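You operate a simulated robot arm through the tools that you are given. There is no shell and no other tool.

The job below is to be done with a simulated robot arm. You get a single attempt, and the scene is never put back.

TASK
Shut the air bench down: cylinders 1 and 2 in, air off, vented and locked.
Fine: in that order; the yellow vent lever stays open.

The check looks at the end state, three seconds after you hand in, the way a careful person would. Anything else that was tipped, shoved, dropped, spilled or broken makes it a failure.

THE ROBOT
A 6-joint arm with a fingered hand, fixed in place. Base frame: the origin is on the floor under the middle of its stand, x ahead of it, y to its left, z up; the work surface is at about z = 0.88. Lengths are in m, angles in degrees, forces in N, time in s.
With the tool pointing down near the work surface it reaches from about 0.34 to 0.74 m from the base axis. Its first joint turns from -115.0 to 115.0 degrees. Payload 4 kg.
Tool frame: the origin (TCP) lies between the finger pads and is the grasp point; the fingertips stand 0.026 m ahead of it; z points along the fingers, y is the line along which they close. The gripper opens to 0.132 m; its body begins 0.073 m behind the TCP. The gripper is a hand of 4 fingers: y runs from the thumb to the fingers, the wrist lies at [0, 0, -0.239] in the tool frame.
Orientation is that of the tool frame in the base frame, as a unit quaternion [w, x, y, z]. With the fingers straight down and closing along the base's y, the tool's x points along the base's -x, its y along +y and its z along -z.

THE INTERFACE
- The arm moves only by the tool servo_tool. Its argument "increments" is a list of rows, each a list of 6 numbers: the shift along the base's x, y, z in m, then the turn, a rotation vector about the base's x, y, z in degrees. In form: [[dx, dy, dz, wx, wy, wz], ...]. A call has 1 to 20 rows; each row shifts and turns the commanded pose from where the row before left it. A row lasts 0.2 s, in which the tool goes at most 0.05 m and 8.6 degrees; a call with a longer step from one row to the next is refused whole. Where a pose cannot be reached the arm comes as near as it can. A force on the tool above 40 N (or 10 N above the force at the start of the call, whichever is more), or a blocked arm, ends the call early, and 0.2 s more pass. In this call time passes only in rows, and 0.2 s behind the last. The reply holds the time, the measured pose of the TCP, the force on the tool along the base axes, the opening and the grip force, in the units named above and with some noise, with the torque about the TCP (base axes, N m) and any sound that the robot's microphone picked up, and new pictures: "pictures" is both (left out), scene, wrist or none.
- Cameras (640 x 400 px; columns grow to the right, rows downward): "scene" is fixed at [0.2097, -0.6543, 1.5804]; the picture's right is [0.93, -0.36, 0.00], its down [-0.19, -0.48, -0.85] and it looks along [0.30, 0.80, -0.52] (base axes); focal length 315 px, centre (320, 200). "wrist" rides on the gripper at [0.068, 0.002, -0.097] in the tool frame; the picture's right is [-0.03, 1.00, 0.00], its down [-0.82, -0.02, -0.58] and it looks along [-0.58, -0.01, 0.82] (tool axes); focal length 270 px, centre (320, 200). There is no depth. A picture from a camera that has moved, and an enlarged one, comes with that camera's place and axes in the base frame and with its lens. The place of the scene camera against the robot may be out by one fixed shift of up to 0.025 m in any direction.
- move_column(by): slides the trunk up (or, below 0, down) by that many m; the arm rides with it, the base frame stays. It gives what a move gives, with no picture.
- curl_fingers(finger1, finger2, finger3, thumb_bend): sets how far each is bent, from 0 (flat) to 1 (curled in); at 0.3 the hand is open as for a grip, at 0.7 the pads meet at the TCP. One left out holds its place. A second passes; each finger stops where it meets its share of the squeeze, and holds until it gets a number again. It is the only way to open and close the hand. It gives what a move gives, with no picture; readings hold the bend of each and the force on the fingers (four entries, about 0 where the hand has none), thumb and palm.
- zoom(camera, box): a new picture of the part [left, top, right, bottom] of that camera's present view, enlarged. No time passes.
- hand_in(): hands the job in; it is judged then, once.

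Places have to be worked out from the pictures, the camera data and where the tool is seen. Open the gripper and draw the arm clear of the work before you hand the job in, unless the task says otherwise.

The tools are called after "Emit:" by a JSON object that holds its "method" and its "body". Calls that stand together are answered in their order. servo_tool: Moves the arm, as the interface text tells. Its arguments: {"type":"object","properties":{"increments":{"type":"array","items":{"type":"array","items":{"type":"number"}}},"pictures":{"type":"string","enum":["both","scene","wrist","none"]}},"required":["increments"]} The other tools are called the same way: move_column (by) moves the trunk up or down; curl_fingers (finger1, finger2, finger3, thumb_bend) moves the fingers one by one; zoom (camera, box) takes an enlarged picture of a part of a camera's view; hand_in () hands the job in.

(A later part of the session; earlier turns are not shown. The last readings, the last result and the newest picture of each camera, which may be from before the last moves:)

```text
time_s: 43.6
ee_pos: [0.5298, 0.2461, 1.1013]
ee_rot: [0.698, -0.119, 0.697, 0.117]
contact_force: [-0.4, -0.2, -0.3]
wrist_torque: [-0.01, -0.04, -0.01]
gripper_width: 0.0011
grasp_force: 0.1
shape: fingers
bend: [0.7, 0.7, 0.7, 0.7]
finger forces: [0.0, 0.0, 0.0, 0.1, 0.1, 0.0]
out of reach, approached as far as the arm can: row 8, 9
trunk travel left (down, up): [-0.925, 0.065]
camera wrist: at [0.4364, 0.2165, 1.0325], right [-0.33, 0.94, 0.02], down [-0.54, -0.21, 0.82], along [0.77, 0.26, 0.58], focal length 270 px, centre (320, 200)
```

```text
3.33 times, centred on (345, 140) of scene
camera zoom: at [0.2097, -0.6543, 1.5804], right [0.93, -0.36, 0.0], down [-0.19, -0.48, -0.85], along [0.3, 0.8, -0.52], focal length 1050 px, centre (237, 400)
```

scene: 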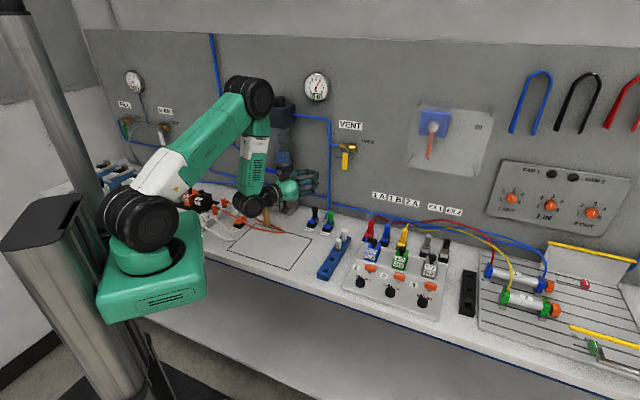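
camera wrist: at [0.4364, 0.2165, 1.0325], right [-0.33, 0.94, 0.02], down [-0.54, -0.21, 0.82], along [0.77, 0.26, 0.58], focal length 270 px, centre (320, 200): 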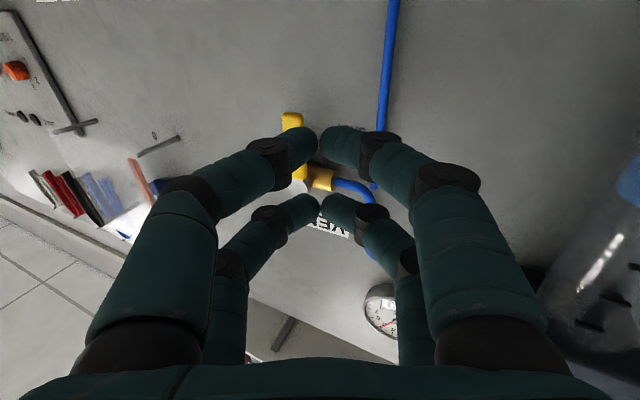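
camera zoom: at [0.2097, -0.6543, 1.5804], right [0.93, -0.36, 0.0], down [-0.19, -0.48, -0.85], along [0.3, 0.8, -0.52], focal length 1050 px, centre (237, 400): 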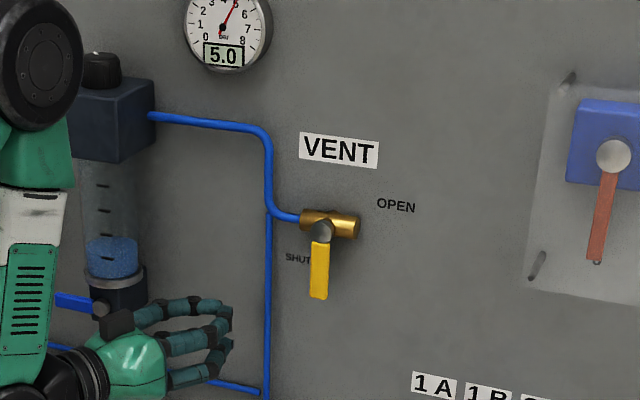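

The arm drifted slightly: that pose is at the arm's limit with the trunk this high. I raise the hand first and then lower the trunk so the forearm reaches the VENT height more comfortably.

Emit:
{"method": "servo_tool", "body": {"increments": [[0, 0, 0.035, 0, 0, 0], [0, 0, 0.035, 0, 0, 0], [0, 0, 0.035, 0, 0, 0], [0, 0, 0.035, 0, 0, 0], [0, 0, 0.035, 0, 0, 0], [0, 0, 0.035, 0, 0, 0]], "pictures": "none"}}

Emit:
{"method": "move_column", "body": {"by": -0.18}}

Emit:
{"method": "zoom", "body": {"camera": "scene", "box": [0, 0, 640, 400]}}

```text
time_s: 45.0
ee_pos: [0.5259, 0.2522, 1.3149]
ee_rot: [0.697, -0.124, 0.696, 0.122]
contact_force: [0.7, 0.3, -0.1]
wrist_torque: [-0.03, -0.01, 0.02]
gripper_width: 0.0011
grasp_force: 0.1
shape: fingers
bend: [0.7, 0.7, 0.7, 0.7]
finger forces: [0.0, 0.1, 0.0, 0.0, 0.1, 0.0]
out of reach, approached as far as the arm can: row 1
trunk travel left (down, up): [-0.925, 0.065]
```

```text
time_s: 47.0
ee_pos: [0.5276, 0.2531, 1.133]
ee_rot: [0.696, -0.124, 0.696, 0.123]
contact_force: [-0.3, -0.1, 0.1]
wrist_torque: [0.0, 0.05, 0.01]
gripper_width: 0.0011
grasp_force: 0.1
shape: fingers
bend: [0.7, 0.7, 0.7, 0.7]
finger forces: [0.0, 0.0, 0.0, 0.1, 0.0, 0.0]
trunk travel left (down, up): [-0.745, 0.245]
```

```text
1.00 times, centred on (320, 200) of scene (not enlarged: the box is as wide or as high as the picture)
camera zoom: at [0.2097, -0.6543, 1.5804], right [0.93, -0.36, 0.0], down [-0.19, -0.48, -0.85], along [0.3, 0.8, -0.52], focal length 315 px, centre (320, 200)
```

zoom: 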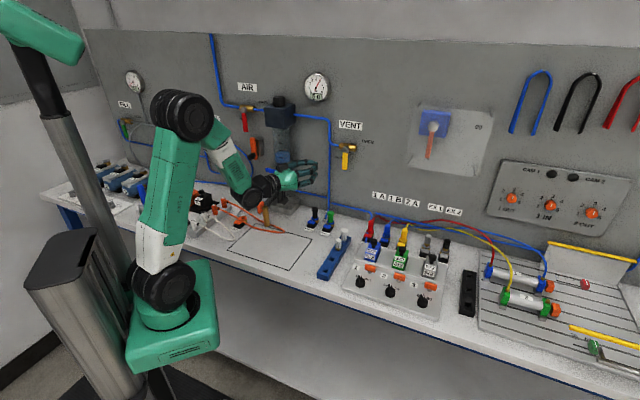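

The trunk is lowered and the arm is in a comfortable pose. I look through the wrist camera to localise the VENT pivot more precisely.

Emit:
{"method": "zoom", "body": {"camera": "wrist", "box": [220, 0, 480, 200]}}

Emit:
{"method": "zoom", "body": {"camera": "scene", "box": [260, 100, 400, 220]}}

```text
2.00 times, centred on (350, 100) of wrist
camera zoom: at [0.4355, 0.2221, 1.0651], right [-0.34, 0.94, 0.02], down [-0.54, -0.21, 0.82], along [0.77, 0.27, 0.58], focal length 541 px, centre (260, 400)
```

zoom: 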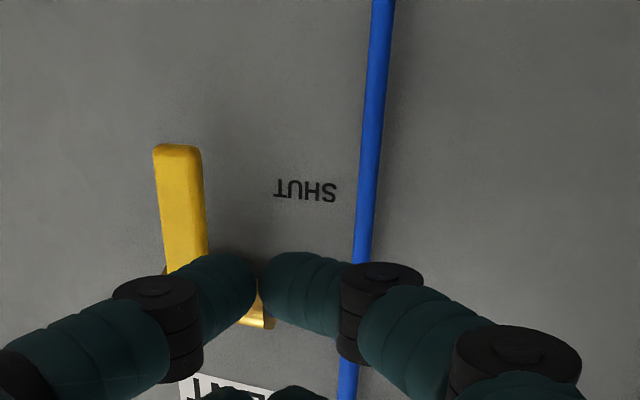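

```text
3.33 times, centred on (330, 160) of scene
camera zoom: at [0.2097, -0.6543, 1.5804], right [0.93, -0.36, 0.0], down [-0.19, -0.48, -0.85], along [0.3, 0.8, -0.52], focal length 1050 px, centre (287, 333)
```

zoom: 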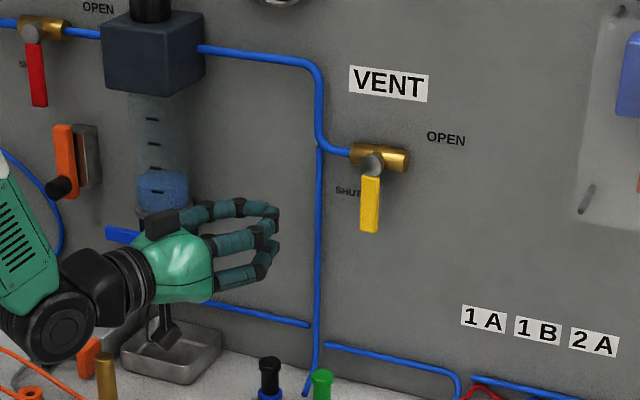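

The yellow lever's lower end is at s≈0.284, z≈1.108, so its pivot is near s=0.285, z=1.18. I move the fingertips in just left of the lever, reaching slightly beyond its plane.

Emit:
{"method": "servo_tool", "body": {"increments": [[0.0353, 0.0147, -0.0083, 0, 0, 0], [0.0353, 0.0147, -0.0083, 0, 0, 0], [0.0353, 0.0145, -0.0083, 0, 0, 0]], "pictures": "both"}}

Emit:
{"method": "zoom", "body": {"camera": "scene", "box": [260, 100, 400, 220]}}

```text
time_s: 47.8
ee_pos: [0.6273, 0.3074, 1.1089]
ee_rot: [0.696, -0.122, 0.697, 0.119]
contact_force: [-0.8, -0.1, 0.2]
wrist_torque: [-0.01, 0.0, -0.03]
gripper_width: 0.001
grasp_force: 0.0
shape: fingers
bend: [0.7, 0.7, 0.7, 0.7]
finger forces: [0.0, 0.0, 0.1, 0.0, 0.0, 0.0]
out of reach, approached as far as the arm can: row 2, 3
trunk travel left (down, up): [-0.745, 0.245]
camera wrist: at [0.5344, 0.2769, 1.0408], right [-0.33, 0.94, 0.02], down [-0.54, -0.21, 0.82], along [0.77, 0.26, 0.58], focal length 270 px, centre (320, 200)
```

scene: 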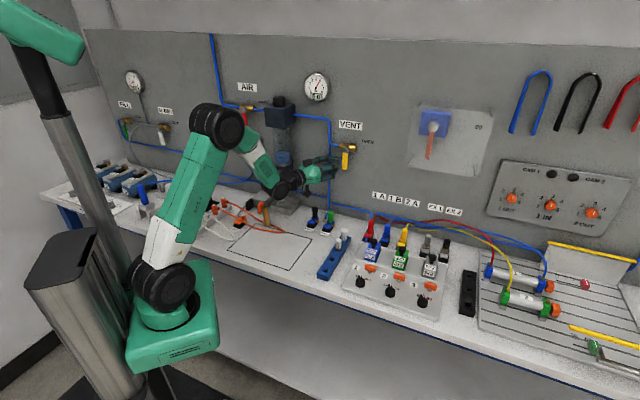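
wrist: 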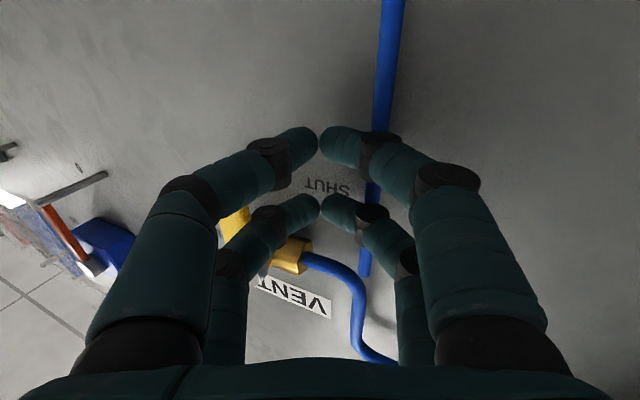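

```text
3.33 times, centred on (330, 160) of scene
camera zoom: at [0.2097, -0.6543, 1.5804], right [0.93, -0.36, 0.0], down [-0.19, -0.48, -0.85], along [0.3, 0.8, -0.52], focal length 1050 px, centre (287, 333)
```

zoom: 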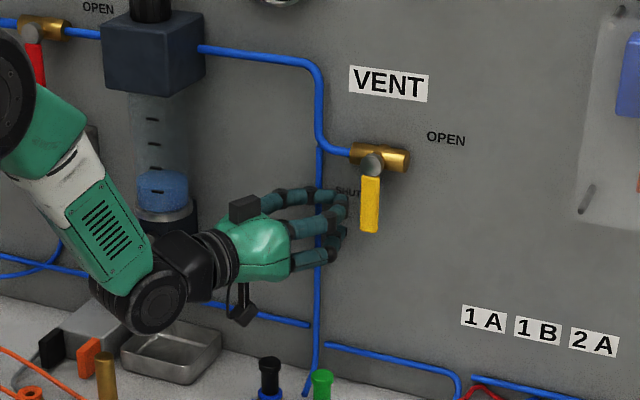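

The pose was again just out of reach, leaving the tip about 1 cm left of target. I retreat from the wall, raise the hand and lower the trunk further to get more margin.

Emit:
{"method": "servo_tool", "body": {"increments": [[-0.03, -0.03, 0, 0, 0, 0], [-0.02, -0.02, 0.02, 0, 0, 0], [0, 0, 0.04, 0, 0, 0], [0, 0, 0.04, 0, 0, 0], [0, 0, 0.04, 0, 0, 0], [0, 0, 0.04, 0, 0, 0], [0, 0, 0.03, 0, 0, 0]], "pictures": "none"}}

Emit:
{"method": "move_column", "body": {"by": -0.2}}

Emit:
{"method": "zoom", "body": {"camera": "scene", "box": [0, 0, 640, 400]}}

```text
time_s: 49.4
ee_pos: [0.5688, 0.2702, 1.325]
ee_rot: [0.697, -0.124, 0.696, 0.122]
contact_force: [-0.2, 0.6, 0.9]
wrist_torque: [0.02, 0.01, 0.03]
gripper_width: 0.001
grasp_force: 0.1
shape: fingers
bend: [0.7, 0.7, 0.7, 0.7]
finger forces: [0.0, 0.1, 0.0, 0.0, 0.1, 0.1]
out of reach, approached as far as the arm can: row 1, 2
trunk travel left (down, up): [-0.745, 0.245]
```

```text
time_s: 51.6
ee_pos: [0.5691, 0.2704, 1.1246]
ee_rot: [0.697, -0.124, 0.696, 0.121]
contact_force: [0.3, -1.1, -0.2]
wrist_torque: [0.0, -0.01, -0.01]
gripper_width: 0.0011
grasp_force: 0.0
shape: fingers
bend: [0.7, 0.7, 0.7, 0.7]
finger forces: [0.1, 0.0, 0.0, 0.1, 0.1, 0.1]
trunk travel left (down, up): [-0.545, 0.445]
```

```text
1.00 times, centred on (320, 200) of scene (not enlarged: the box is as wide or as high as the picture)
camera zoom: at [0.2097, -0.6543, 1.5804], right [0.93, -0.36, 0.0], down [-0.19, -0.48, -0.85], along [0.3, 0.8, -0.52], focal length 315 px, centre (320, 200)
```

zoom: 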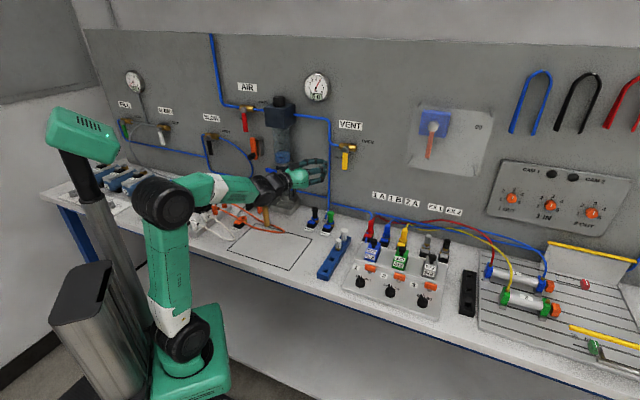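

The forearm is nearly level now. I approach the spot left of the lever again.

Emit:
{"method": "servo_tool", "body": {"increments": [[0.032, 0.013, -0.008, 0, 0, 0], [0.0325, 0.0136, -0.0086, 0, 0, 0]], "pictures": "both"}}

Emit:
{"method": "zoom", "body": {"camera": "scene", "box": [260, 100, 400, 220]}}

```text
time_s: 52.2
ee_pos: [0.6332, 0.2975, 1.1072]
ee_rot: [0.697, -0.124, 0.696, 0.121]
contact_force: [0.2, 0.6, 0.1]
wrist_torque: [-0.01, 0.03, -0.01]
gripper_width: 0.001
grasp_force: 0.0
shape: fingers
bend: [0.7, 0.7, 0.7, 0.7]
finger forces: [0.0, 0.0, 0.1, 0.1, 0.0, 0.0]
trunk travel left (down, up): [-0.545, 0.445]
camera wrist: at [0.5414, 0.2659, 1.0384], right [-0.34, 0.94, 0.02], down [-0.54, -0.21, 0.82], along [0.77, 0.27, 0.58], focal length 270 px, centre (320, 200)
```

scene: 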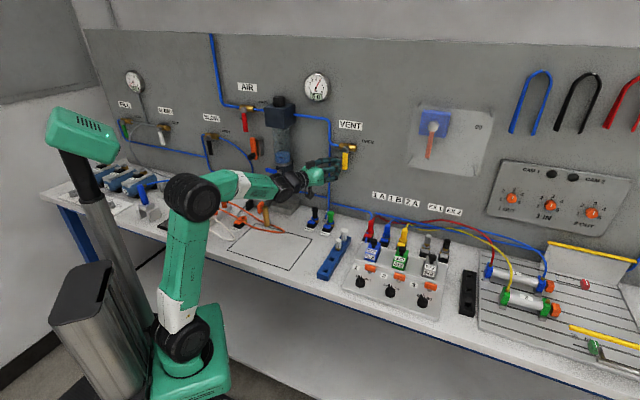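
wrist: 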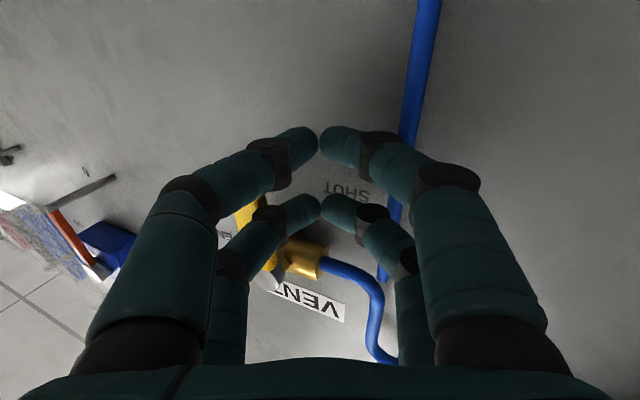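

```text
3.33 times, centred on (330, 160) of scene
camera zoom: at [0.2097, -0.6543, 1.5804], right [0.93, -0.36, 0.0], down [-0.19, -0.48, -0.85], along [0.3, 0.8, -0.52], focal length 1050 px, centre (287, 333)
```

zoom: 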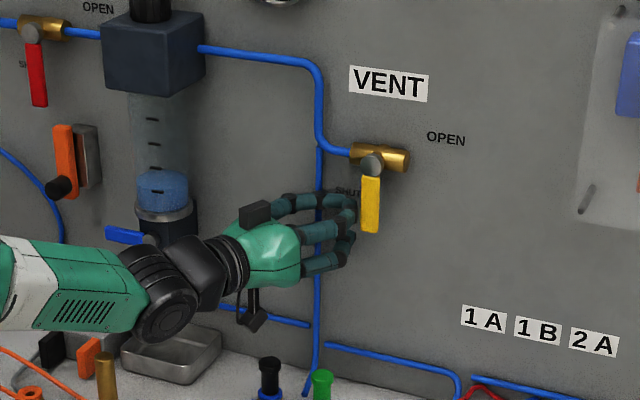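

The fingertips are now immediately left of the yellow lever with the right overlap. I push it right and then begin lifting along the arc, and look after about 60°.

Emit:
{"method": "servo_tool", "body": {"increments": [[0.011, -0.011, 0, 0, 0, 0], [0.0113, -0.0113, -0.004, 0, 0, 0], [0.0126, -0.0126, 0.0027, 0, 0, 0], [0.0117, -0.0117, 0.0093, 0, 0, 0]], "pictures": "both"}}

Emit:
{"method": "zoom", "body": {"camera": "scene", "box": [260, 100, 400, 220]}}

```text
time_s: 53.2
ee_pos: [0.6745, 0.2681, 1.1203]
ee_rot: [0.696, -0.12, 0.698, 0.118]
contact_force: [0.0, -0.1, -1.2]
wrist_torque: [0.04, 0.0, 0.03]
gripper_width: 0.0009
grasp_force: 0.9
shape: fingers
bend: [0.7, 0.7, 0.7, 0.7]
finger forces: [0.1, 0.1, 1.1, 0.0, 0.0, 0.0]
out of reach, approached as far as the arm can: row 3, 4
trunk travel left (down, up): [-0.545, 0.445]
camera wrist: at [0.5829, 0.2381, 1.0519], right [-0.33, 0.94, 0.02], down [-0.54, -0.21, 0.82], along [0.78, 0.26, 0.57], focal length 270 px, centre (320, 200)
```

scene: 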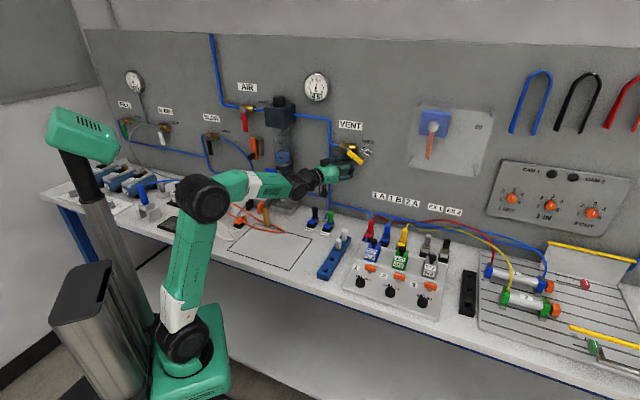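
wrist: 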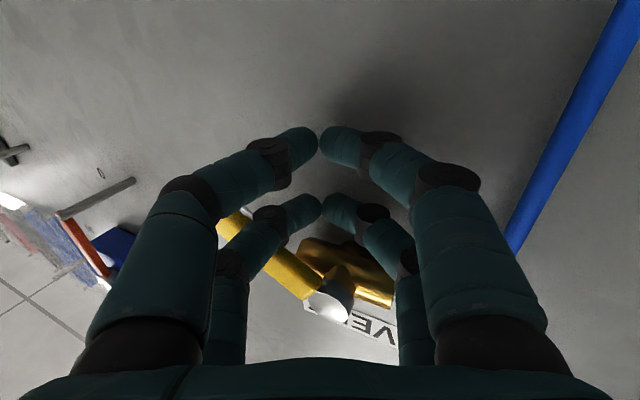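

```text
3.33 times, centred on (330, 160) of scene
camera zoom: at [0.2097, -0.6543, 1.5804], right [0.93, -0.36, 0.0], down [-0.19, -0.48, -0.85], along [0.3, 0.8, -0.52], focal length 1050 px, centre (287, 333)
```

zoom: 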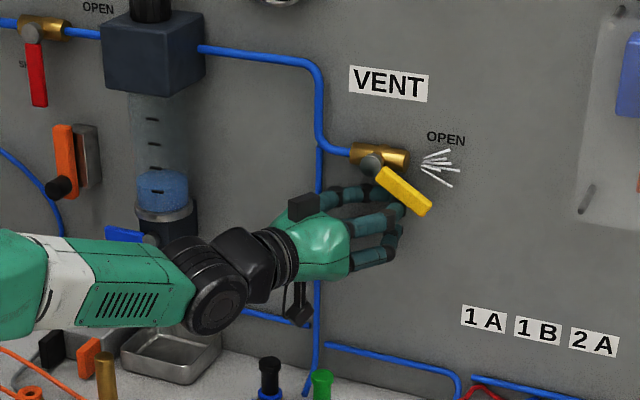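

The vent has begun hissing with the lever about half way, but the arm reached a limit at this yaw. I turn the hand a bit further to the right (yaw -12°), keeping the tips where they are, to regain reach.

Emit:
{"method": "servo_tool", "body": {"increments": [[0.0, 0.0, -0.006, 0, 0, -6], [0.0, 0.0, 0, 0, 0, -6]], "pictures": "wrist"}}

Emit:
{"method": "zoom", "body": {"camera": "scene", "box": [260, 100, 400, 220]}}

```text
time_s: 53.8
ee_pos: [0.6765, 0.267, 1.1143]
ee_rot: [0.706, -0.05, 0.705, 0.047]
contact_force: [0.1, -0.3, 0.1]
wrist_torque: [-0.04, 0.0, 0.02]
gripper_width: 0.0013
grasp_force: 0.2
shape: fingers
bend: [0.7, 0.7, 0.7, 0.7]
finger forces: [0.0, 0.0, 0.1, 0.0, 0.0, 0.0]
trunk travel left (down, up): [-0.545, 0.445]
camera wrist: at [0.5789, 0.2568, 1.0457], right [-0.14, 0.99, 0.02], down [-0.57, -0.1, 0.82], along [0.81, 0.1, 0.58], focal length 270 px, centre (320, 200)
```

wrist: 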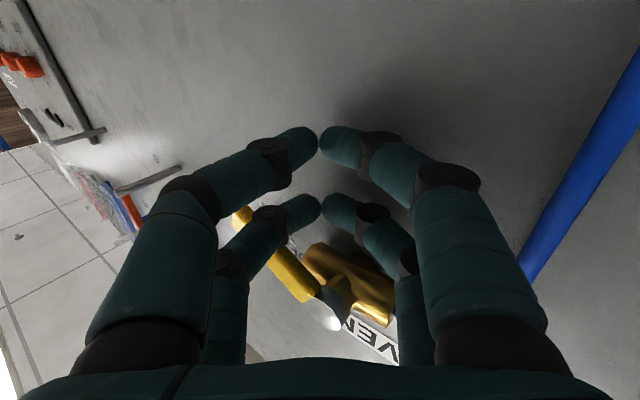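

```text
3.33 times, centred on (330, 160) of scene
camera zoom: at [0.2097, -0.6543, 1.5804], right [0.93, -0.36, 0.0], down [-0.19, -0.48, -0.85], along [0.3, 0.8, -0.52], focal length 1050 px, centre (287, 333)
```

zoom: 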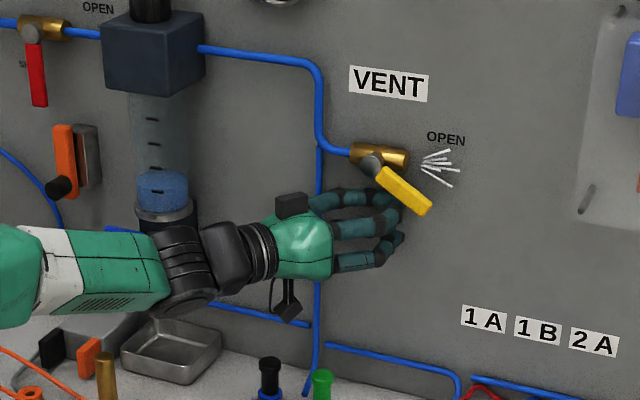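

The hand is free and within reach at this yaw. I continue pushing the lever right and up to the horizontal OPEN position.

Emit:
{"method": "servo_tool", "body": {"increments": [[0.0081, -0.0137, 0.006, 0, 0, 0], [0.005, -0.005, 0.012, 0, 0, 0], [0.0014, -0.0014, 0.01, 0, 0, 0], [0, 0, 0.004, 0, 0, 0]], "pictures": "both"}}

Emit:
{"method": "zoom", "body": {"camera": "scene", "box": [260, 60, 400, 220]}}

```text
time_s: 54.8
ee_pos: [0.691, 0.2487, 1.1419]
ee_rot: [0.703, -0.052, 0.708, 0.047]
contact_force: [-9.2, -3.4, -20.4]
wrist_torque: [-0.46, -0.5, 0.29]
gripper_width: 0.0011
grasp_force: 11.4
shape: fingers
bend: [0.7, 0.7, 0.7, 0.7]
finger forces: [0.1, 21.6, 1.7, 0.0, 0.0, 0.0]
trunk travel left (down, up): [-0.545, 0.445]
camera wrist: at [0.5936, 0.2362, 1.0745], right [-0.14, 0.99, 0.02], down [-0.56, -0.1, 0.82], along [0.81, 0.1, 0.57], focal length 270 px, centre (320, 200)
```

scene: 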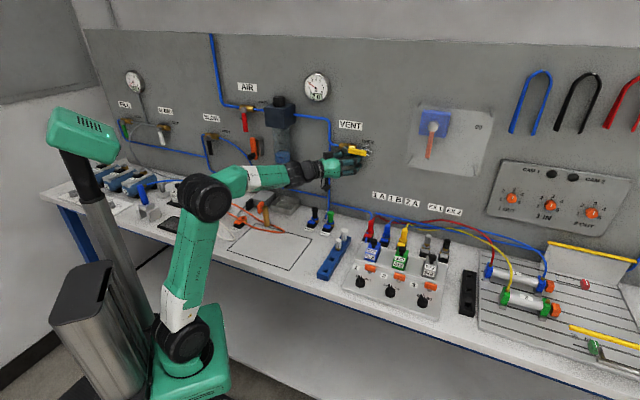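
wrist: 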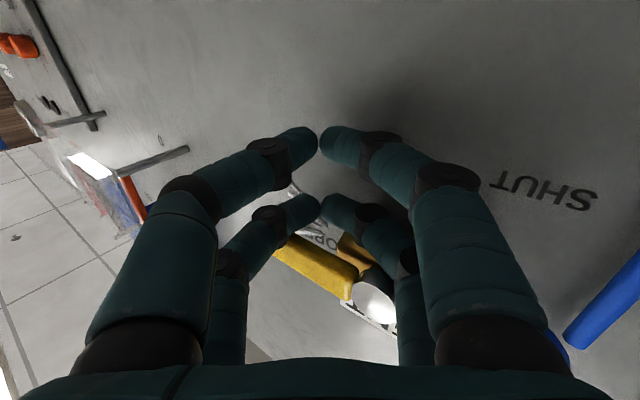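

```text
2.50 times, centred on (330, 140) of scene
camera zoom: at [0.2097, -0.6543, 1.5804], right [0.93, -0.36, 0.0], down [-0.19, -0.48, -0.85], along [0.3, 0.8, -0.52], focal length 788 px, centre (295, 350)
```

zoom: 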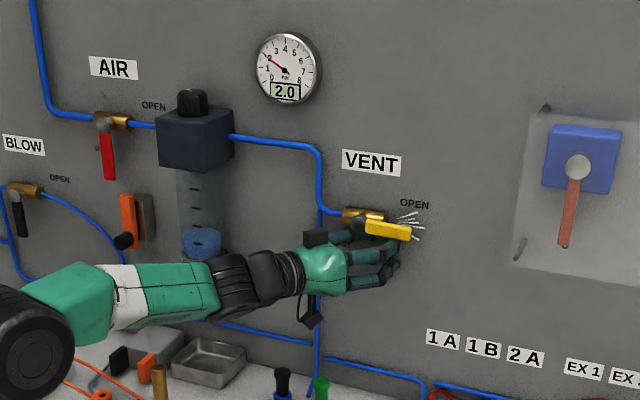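

The gauge is falling (2.0 bar) and the lever is near horizontal. I zoom in to judge its angle.

Emit:
{"method": "zoom", "body": {"camera": "scene", "box": [325, 115, 385, 175]}}

Emit:
{"method": "zoom", "body": {"camera": "wrist", "box": [230, 150, 430, 340]}}

```text
6.67 times, centred on (355, 145) of scene
camera zoom: at [0.2097, -0.6543, 1.5804], right [0.93, -0.36, 0.0], down [-0.19, -0.48, -0.85], along [0.3, 0.8, -0.52], focal length 2101 px, centre (87, 567)
```

zoom: 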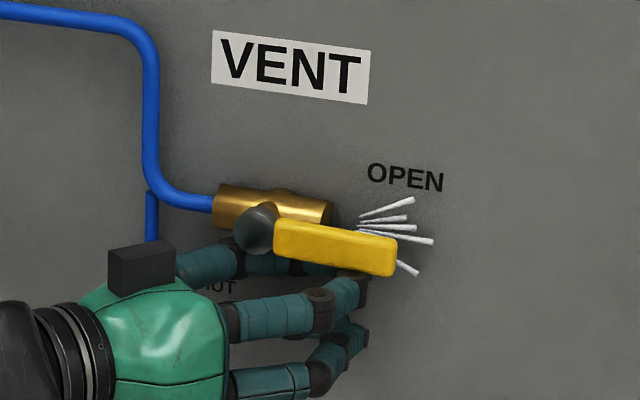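

```text
2.11 times, centred on (330, 245) of wrist
camera zoom: at [0.5936, 0.2362, 1.0745], right [-0.14, 0.99, 0.02], down [-0.56, -0.1, 0.82], along [0.81, 0.1, 0.57], focal length 569 px, centre (299, 105)
```

zoom: 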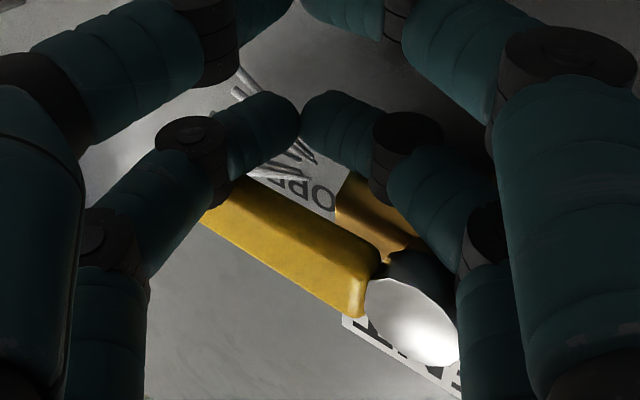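

The lever lies parallel to the brass body, i.e. fully OPEN. I lower the hand slightly off it and back out along the tool axis, then check that it stays.

Emit:
{"method": "servo_tool", "body": {"increments": [[0, 0, -0.008, 0, 0, 0], [-0.005, -0.003, -0.008, 0, 0, 0], [-0.035, -0.012, 0, 0, 0, 0], [-0.04, -0.012, 0, 0, 0, 0], [-0.04, -0.012, 0.02, 0, 0, 0]], "pictures": "both"}}

Emit:
{"method": "zoom", "body": {"camera": "scene", "box": [210, 60, 410, 200]}}

```text
time_s: 56.0
ee_pos: [0.5725, 0.209, 1.1507]
ee_rot: [0.706, -0.051, 0.705, 0.048]
contact_force: [0.3, -0.2, -1.1]
wrist_torque: [-0.01, 0.01, 0.01]
gripper_width: 0.0012
grasp_force: 0.0
shape: fingers
bend: [0.7, 0.7, 0.7, 0.7]
finger forces: [0.0, 0.0, 0.0, 0.0, 0.1, 0.1]
trunk travel left (down, up): [-0.545, 0.445]
camera wrist: at [0.4754, 0.1968, 1.0827], right [-0.14, 0.99, 0.02], down [-0.57, -0.1, 0.82], along [0.81, 0.1, 0.58], focal length 270 px, centre (320, 200)
```

scene: 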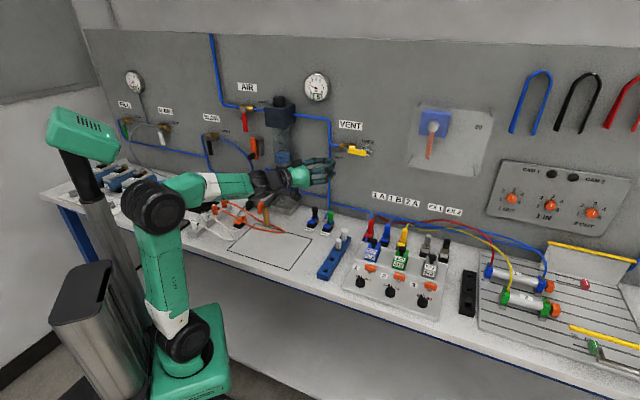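
wrist: 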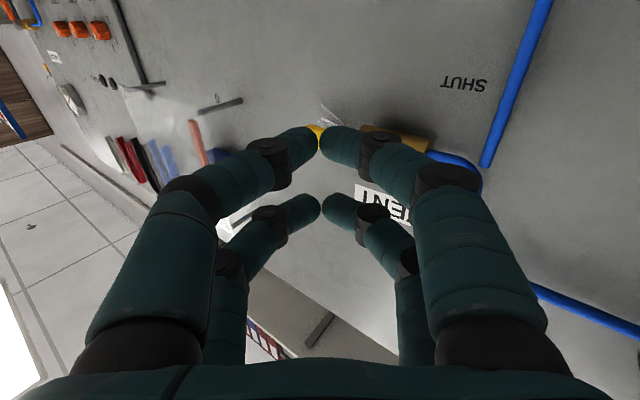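

```text
2.86 times, centred on (310, 130) of scene
camera zoom: at [0.2097, -0.6543, 1.5804], right [0.93, -0.36, 0.0], down [-0.19, -0.48, -0.85], along [0.3, 0.8, -0.52], focal length 900 px, centre (349, 400)
```

zoom: 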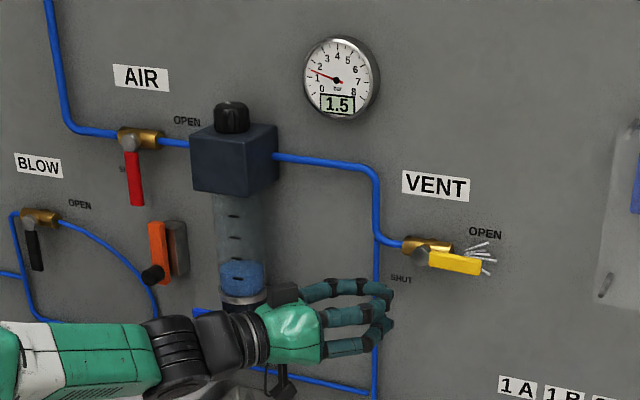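

VENT is open and holding, pressure is dropping (1.5 bar), AIR lever still shut. Now for the lock: I move back left, in front of the slide bolt, keeping clear of the filter unit.

Emit:
{"method": "servo_tool", "body": {"increments": [[-0.03, 0.01, 0.005, 0, 0, 3.5], [-0.031, 0.022, 0.005, 0, 0, 3.5], [-0.031, 0.024, 0.005, 0, 0, 3.5], [-0.031, 0.024, 0.005, 0, 0, 3.5], [-0.031, 0.024, 0.005, 0, 0, 3.5], [-0.031, 0.024, 0.005, 0, 0, 3.5], [-0.031, 0.024, 0.005, 0, 0, 3.5], [-0.031, 0.026, 0.005, 0, 0, 3.5], [-0.031, 0.026, 0.005, 0, 0, 3.5]], "pictures": "both"}}

```text
time_s: 58.0
ee_pos: [0.2904, 0.4129, 1.1957]
ee_rot: [0.666, -0.24, 0.665, 0.237]
contact_force: [0.6, 0.3, -0.5]
wrist_torque: [0.03, 0.0, -0.02]
gripper_width: 0.0012
grasp_force: 0.0
shape: fingers
bend: [0.7, 0.7, 0.7, 0.7]
finger forces: [0.1, 0.0, 0.0, 0.0, 0.0, 0.0]
trunk travel left (down, up): [-0.545, 0.445]
camera wrist: at [0.2148, 0.3531, 1.1276], right [-0.64, 0.77, 0.02], down [-0.43, -0.38, 0.82], along [0.64, 0.51, 0.58], focal length 270 px, centre (320, 200)
```

scene: 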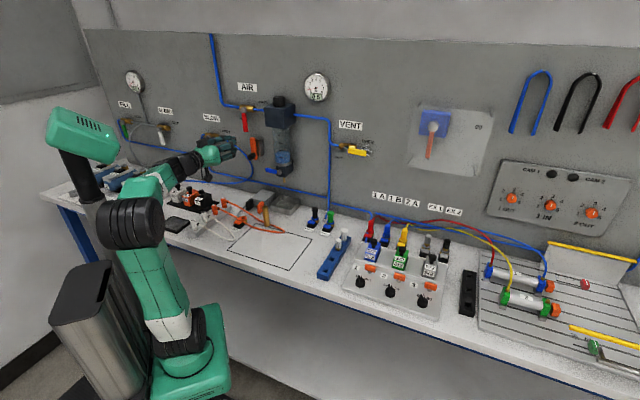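
wrist: 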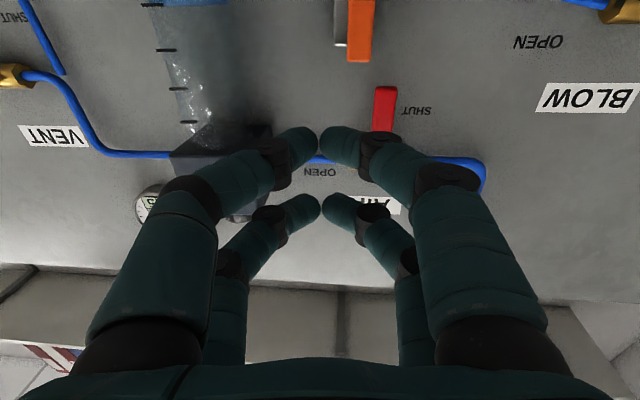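

I see the end of the orange bar and the shut red lever side by side, as expected for a slide bolt that goes up next to the lever. I lower the hand to bring the black knob into the camera view.

Emit:
{"method": "servo_tool", "body": {"increments": [[0, 0, -0.03, 0, 0, 0], [0, 0, -0.03, 0, 0, 0], [0, 0, -0.03, 0, 0, 0]], "pictures": "wrist"}}

Emit:
{"method": "zoom", "body": {"camera": "wrist", "box": [240, 0, 480, 160]}}

Emit:
{"method": "zoom", "body": {"camera": "scene", "box": [190, 80, 330, 230]}}

```text
time_s: 58.8
ee_pos: [0.2923, 0.4128, 1.1044]
ee_rot: [0.666, -0.241, 0.664, 0.239]
contact_force: [0.2, 0.1, -0.4]
wrist_torque: [0.0, 0.03, 0.04]
gripper_width: 0.0011
grasp_force: 0.1
shape: fingers
bend: [0.7, 0.7, 0.7, 0.7]
finger forces: [0.0, 0.1, 0.0, 0.0, 0.0, 0.0]
trunk travel left (down, up): [-0.545, 0.445]
camera wrist: at [0.2163, 0.3528, 1.0356], right [-0.64, 0.77, 0.02], down [-0.43, -0.38, 0.82], along [0.64, 0.51, 0.58], focal length 270 px, centre (320, 200)
```

wrist: 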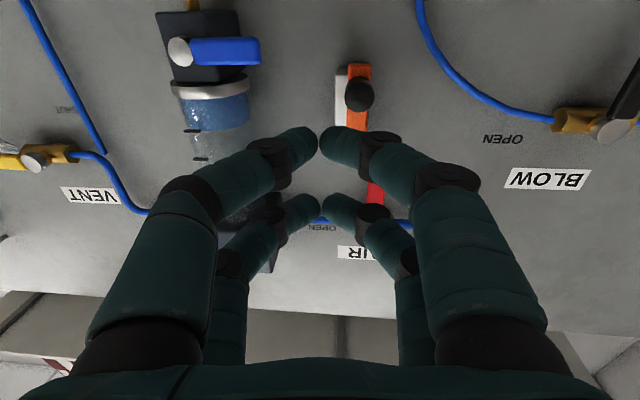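

```text
2.50 times, centred on (360, 80) of wrist
camera zoom: at [0.2163, 0.3528, 1.0356], right [-0.64, 0.77, 0.02], down [-0.43, -0.38, 0.82], along [0.64, 0.51, 0.58], focal length 676 px, centre (220, 500)
```

zoom: 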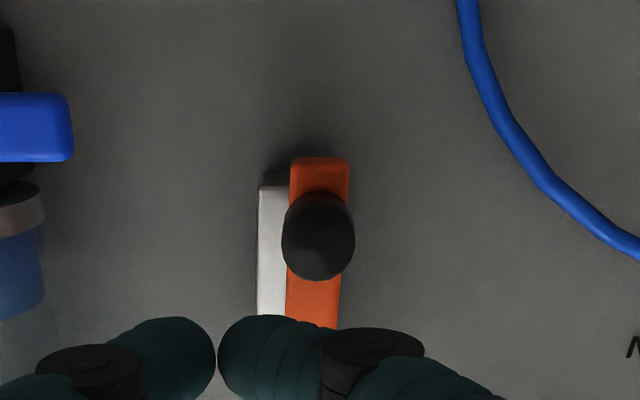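

```text
2.67 times, centred on (260, 155) of scene
camera zoom: at [0.2097, -0.6543, 1.5804], right [0.93, -0.36, 0.0], down [-0.19, -0.48, -0.85], along [0.3, 0.8, -0.52], focal length 840 px, centre (480, 320)
```

zoom: 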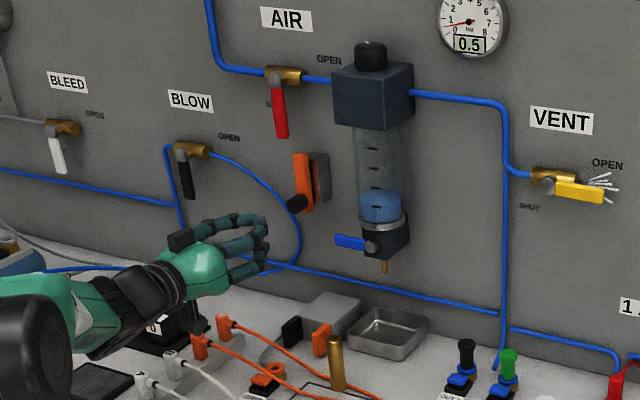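

Pressure is down to 0.5 bar. The knob's end is at (0.373, 0.522, 1.093), about 23 mm across; I spread the upper two digits (fingers 2 and 3) and keep finger 1 and thumb together as the lower pair to lift the knob from beneath.

Emit:
{"method": "curl_fingers", "body": {"finger1": 0.7, "finger2": 0.3, "finger3": 0.4, "thumb_bend": 0.7}}

Emit:
{"method": "servo_tool", "body": {"increments": [[0.021, 0.036, -0.01, 0, 0, 0], [0.021, 0.036, -0.01, 0, 0, 0]], "pictures": "both"}}

Emit:
{"method": "zoom", "body": {"camera": "scene", "box": [190, 80, 330, 230]}}

```text
time_s: 59.8
ee_pos: [0.2924, 0.4131, 1.1052]
ee_rot: [0.666, -0.24, 0.665, 0.238]
contact_force: [-0.1, -0.2, 0.3]
wrist_torque: [-0.01, 0.01, 0.02]
gripper_width: 0.001
grasp_force: 0.0
shape: fingers
bend: [0.7, 0.3, 0.4, 0.7]
finger forces: [0.1, 0.0, 0.0, 0.0, 0.1, 0.0]
trunk travel left (down, up): [-0.545, 0.445]
```

```text
time_s: 60.4
ee_pos: [0.3361, 0.4854, 1.0844]
ee_rot: [0.666, -0.24, 0.665, 0.237]
contact_force: [-0.3, -0.3, 0.6]
wrist_torque: [-0.01, 0.0, 0.03]
gripper_width: 0.0009
grasp_force: 0.0
shape: fingers
bend: [0.7, 0.3, 0.4, 0.7]
finger forces: [0.0, 0.0, 0.1, 0.0, 0.1, 0.0]
trunk travel left (down, up): [-0.545, 0.445]
camera wrist: at [0.2597, 0.4245, 1.0156], right [-0.64, 0.77, 0.02], down [-0.43, -0.38, 0.82], along [0.64, 0.51, 0.58], focal length 270 px, centre (320, 200)
```

scene: 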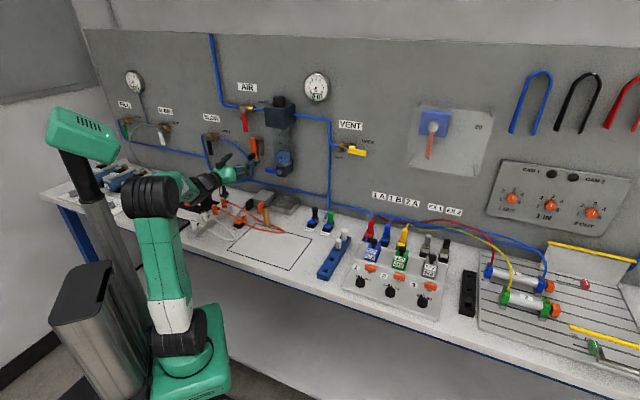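
wrist: 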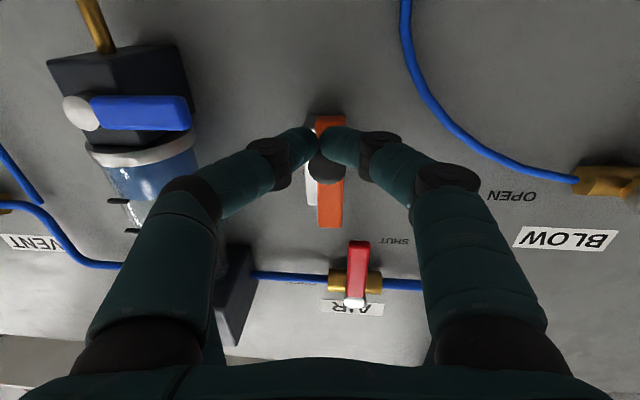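

```text
2.67 times, centred on (260, 155) of scene
camera zoom: at [0.2097, -0.6543, 1.5804], right [0.93, -0.36, 0.0], down [-0.19, -0.48, -0.85], along [0.3, 0.8, -0.52], focal length 840 px, centre (480, 320)
```

zoom: 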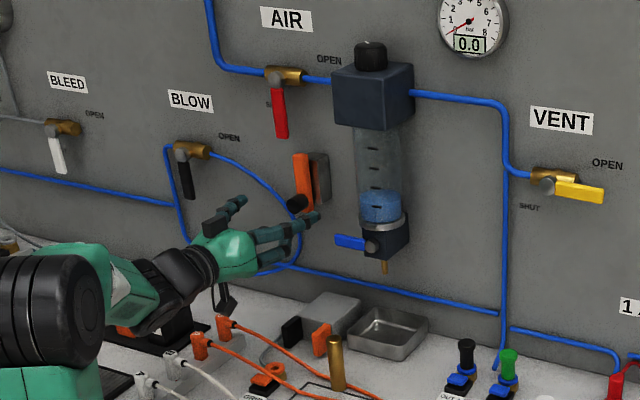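

The gauge now reads 0.0 bar. The lower pair lines up just beneath the knob; I advance about 5.5 cm along the wall normal so the fingertips pass under it.

Emit:
{"method": "servo_tool", "body": {"increments": [[0.02, 0.02, 0, 0, 0, 0], [0.0195, 0.0195, 0, 0, 0, 0]], "pictures": "both"}}

Emit:
{"method": "zoom", "body": {"camera": "scene", "box": [200, 100, 310, 210]}}

Emit:
{"method": "zoom", "body": {"camera": "wrist", "box": [230, 80, 430, 240]}}

```text
time_s: 61.0
ee_pos: [0.3724, 0.522, 1.0848]
ee_rot: [0.666, -0.24, 0.665, 0.238]
contact_force: [0.2, -0.9, -0.1]
wrist_torque: [-0.01, -0.02, 0.03]
gripper_width: 0.0013
grasp_force: 0.2
shape: fingers
bend: [0.7, 0.3, 0.4, 0.7]
finger forces: [0.1, 0.1, 0.0, 0.0, 0.0, 0.0]
trunk travel left (down, up): [-0.545, 0.445]
camera wrist: at [0.2966, 0.4621, 1.0171], right [-0.64, 0.77, 0.02], down [-0.43, -0.38, 0.82], along [0.64, 0.51, 0.58], focal length 270 px, centre (320, 200)
```

scene: 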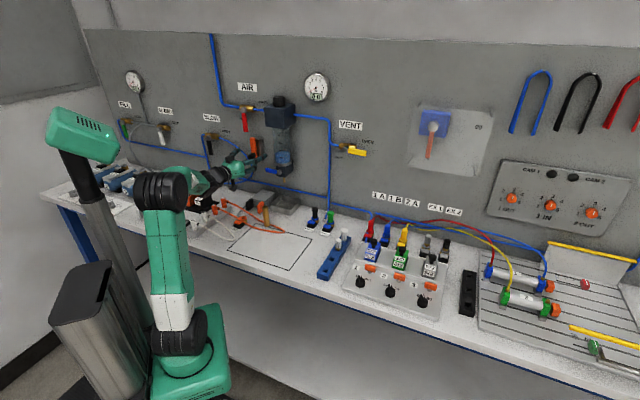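
wrist: 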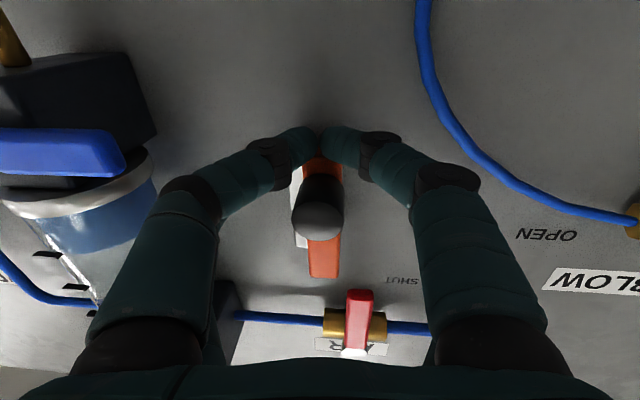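

```text
3.64 times, centred on (255, 155) of scene
camera zoom: at [0.2097, -0.6543, 1.5804], right [0.93, -0.36, 0.0], down [-0.19, -0.48, -0.85], along [0.3, 0.8, -0.52], focal length 1146 px, centre (556, 364)
```

zoom: 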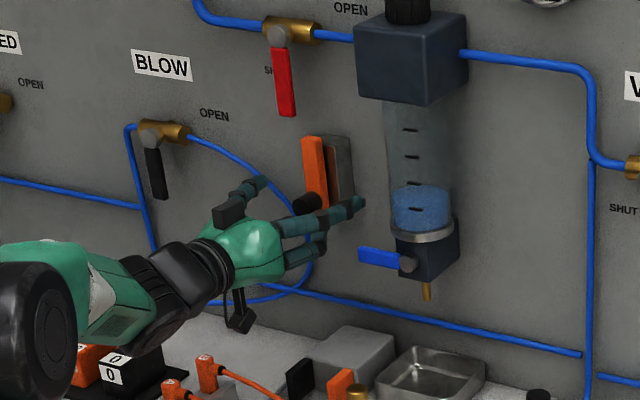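

```text
2.50 times, centred on (330, 160) of wrist
camera zoom: at [0.2966, 0.4621, 1.0171], right [-0.64, 0.77, 0.02], down [-0.43, -0.38, 0.82], along [0.64, 0.51, 0.58], focal length 676 px, centre (295, 300)
```

zoom: 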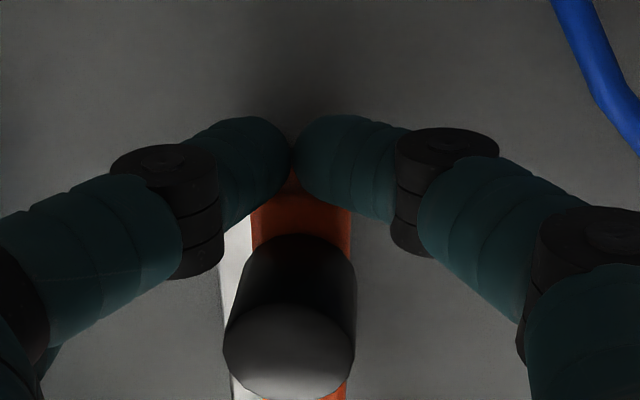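

The fingertips are under the knob's base, between the open upper digits. I raise the hand slowly to lift the knob and watch force and motion.

Emit:
{"method": "servo_tool", "body": {"increments": [[0, 0, 0.01, 0, 0, 0], [0, 0, 0.01, 0, 0, 0], [0, 0, 0.01, 0, 0, 0]], "pictures": "wrist"}}

Emit:
{"method": "zoom", "body": {"camera": "scene", "box": [200, 80, 310, 190]}}

```text
time_s: 61.8
ee_pos: [0.3728, 0.5224, 1.1158]
ee_rot: [0.666, -0.239, 0.665, 0.238]
contact_force: [-0.3, -0.1, -0.5]
wrist_torque: [-0.03, 0.03, -0.02]
gripper_width: 0.0008
grasp_force: 0.2
shape: fingers
bend: [0.7, 0.3, 0.4, 0.7]
finger forces: [0.6, 0.0, 0.1, 0.0, 0.3, 0.1]
trunk travel left (down, up): [-0.545, 0.445]
camera wrist: at [0.2973, 0.4628, 1.0478], right [-0.64, 0.77, 0.02], down [-0.44, -0.38, 0.82], along [0.64, 0.51, 0.58], focal length 270 px, centre (320, 200)
```

wrist: 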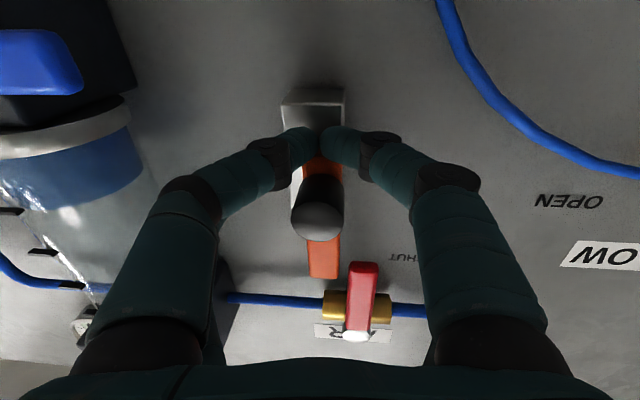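

```text
3.64 times, centred on (255, 135) of scene
camera zoom: at [0.2097, -0.6543, 1.5804], right [0.93, -0.36, 0.0], down [-0.19, -0.48, -0.85], along [0.3, 0.8, -0.52], focal length 1146 px, centre (556, 436)
```

zoom: 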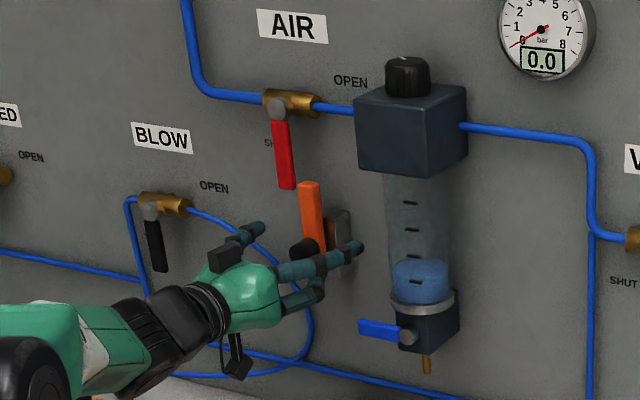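

The orange bar slides up freely beside the shut lever. I keep raising until it reaches its end stop.

Emit:
{"method": "servo_tool", "body": {"increments": [[0, 0, 0.01, 0, 0, 0], [0, 0, 0.01, 0, 0, 0], [0, 0, 0.008, 0, 0, 0]], "pictures": "wrist"}}

Emit:
{"method": "zoom", "body": {"camera": "scene", "box": [200, 80, 310, 190]}}

```text
time_s: 62.6
ee_pos: [0.3737, 0.5226, 1.1436]
ee_rot: [0.666, -0.24, 0.665, 0.238]
contact_force: [-0.2, 0.3, -2.0]
wrist_torque: [-0.02, 0.01, 0.0]
gripper_width: 0.0007
grasp_force: 1.3
shape: fingers
bend: [0.7, 0.3, 0.4, 0.7]
finger forces: [1.3, 0.1, 0.0, 0.0, 0.8, 0.1]
trunk travel left (down, up): [-0.545, 0.445]
camera wrist: at [0.2971, 0.4629, 1.0759], right [-0.64, 0.77, 0.02], down [-0.43, -0.38, 0.82], along [0.64, 0.51, 0.58], focal length 270 px, centre (320, 200)
```

wrist: 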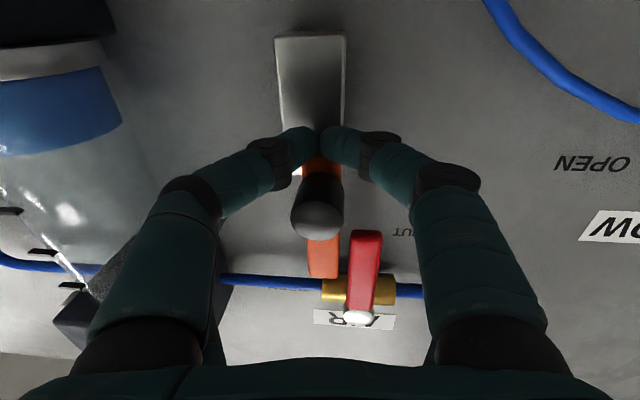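

```text
3.64 times, centred on (255, 135) of scene
camera zoom: at [0.2097, -0.6543, 1.5804], right [0.93, -0.36, 0.0], down [-0.19, -0.48, -0.85], along [0.3, 0.8, -0.52], focal length 1146 px, centre (556, 436)
```

zoom: 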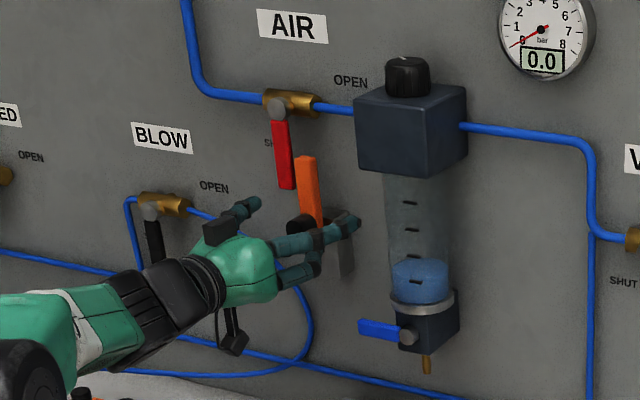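

The bar now overlaps the lower part of the lever on its opening side. I continue in small steps to find the end stop.

Emit:
{"method": "servo_tool", "body": {"increments": [[0, 0, 0.006, 0, 0, 0], [0, 0, 0.006, 0, 0, 0]], "pictures": "wrist"}}

Emit:
{"method": "zoom", "body": {"camera": "scene", "box": [200, 80, 310, 190]}}

```text
time_s: 63.2
ee_pos: [0.3745, 0.5245, 1.1495]
ee_rot: [0.662, -0.243, 0.669, 0.235]
contact_force: [-4.9, -7.0, -29.6]
wrist_torque: [-0.52, 0.38, -0.05]
gripper_width: 0.0
grasp_force: 14.8
shape: fingers
bend: [0.71, 0.3, 0.4, 0.7]
finger forces: [23.5, 0.0, 0.0, 0.0, 7.1, 0.0]
trunk travel left (down, up): [-0.545, 0.445]
camera wrist: at [0.2973, 0.4646, 1.0818], right [-0.64, 0.77, 0.02], down [-0.43, -0.37, 0.82], along [0.64, 0.52, 0.57], focal length 270 px, centre (320, 200)
```

wrist: 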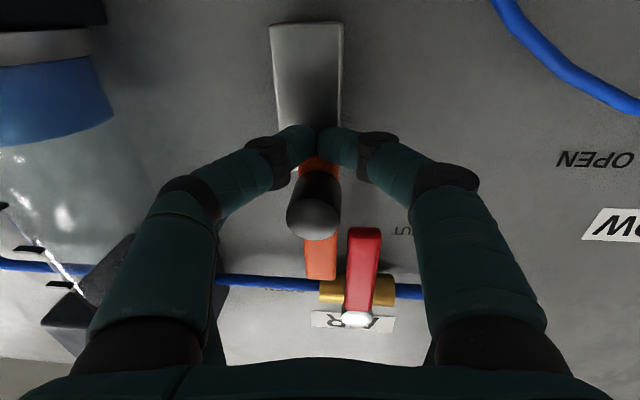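

```text
3.64 times, centred on (255, 135) of scene
camera zoom: at [0.2097, -0.6543, 1.5804], right [0.93, -0.36, 0.0], down [-0.19, -0.48, -0.85], along [0.3, 0.8, -0.52], focal length 1146 px, centre (556, 436)
```

zoom: 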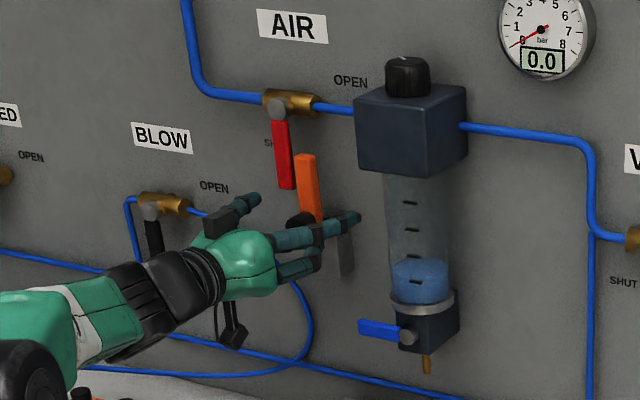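

The bolt hit its end stop (30 N, no more travel). I lower the hand 1 cm to unload it and check that the bolt stays up.

Emit:
{"method": "servo_tool", "body": {"increments": [[0, 0, -0.006, 0, 0, 0], [0, 0, -0.005, 0, 0, 0], [-0.001, -0.001, 0, 0, 0, 0]], "pictures": "wrist"}}

Emit:
{"method": "zoom", "body": {"camera": "scene", "box": [200, 80, 310, 190]}}

```text
time_s: 64.0
ee_pos: [0.3737, 0.5234, 1.1465]
ee_rot: [0.667, -0.239, 0.664, 0.238]
contact_force: [1.5, 1.6, -4.1]
wrist_torque: [-0.02, 0.03, 0.02]
gripper_width: 0.0012
grasp_force: 2.2
shape: fingers
bend: [0.7, 0.3, 0.4, 0.7]
finger forces: [2.7, 0.0, 0.0, 0.0, 1.3, 0.0]
trunk travel left (down, up): [-0.545, 0.445]
camera wrist: at [0.2969, 0.463, 1.0783], right [-0.64, 0.77, 0.02], down [-0.44, -0.38, 0.81], along [0.64, 0.51, 0.58], focal length 270 px, centre (320, 200)
```

wrist: 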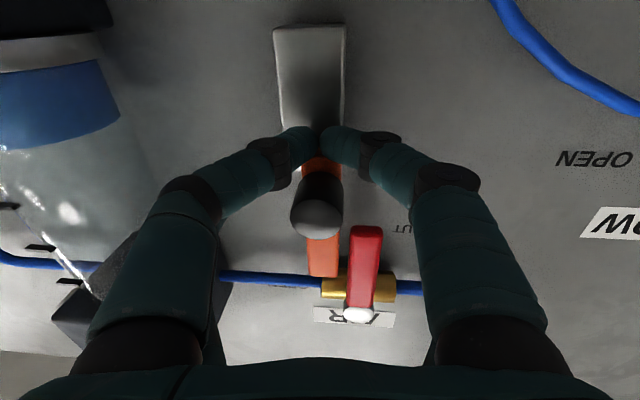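

```text
3.64 times, centred on (255, 135) of scene
camera zoom: at [0.2097, -0.6543, 1.5804], right [0.93, -0.36, 0.0], down [-0.19, -0.48, -0.85], along [0.3, 0.8, -0.52], focal length 1146 px, centre (556, 436)
```

zoom: 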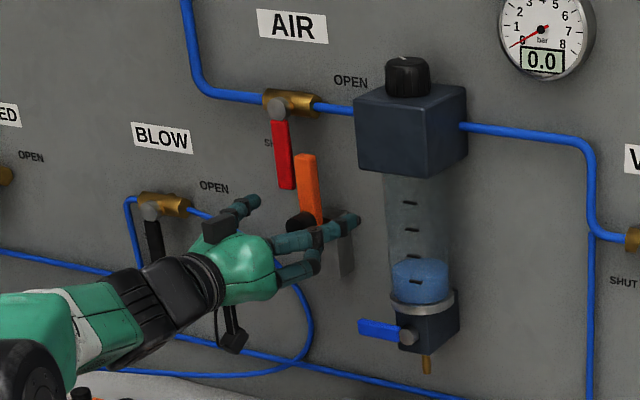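

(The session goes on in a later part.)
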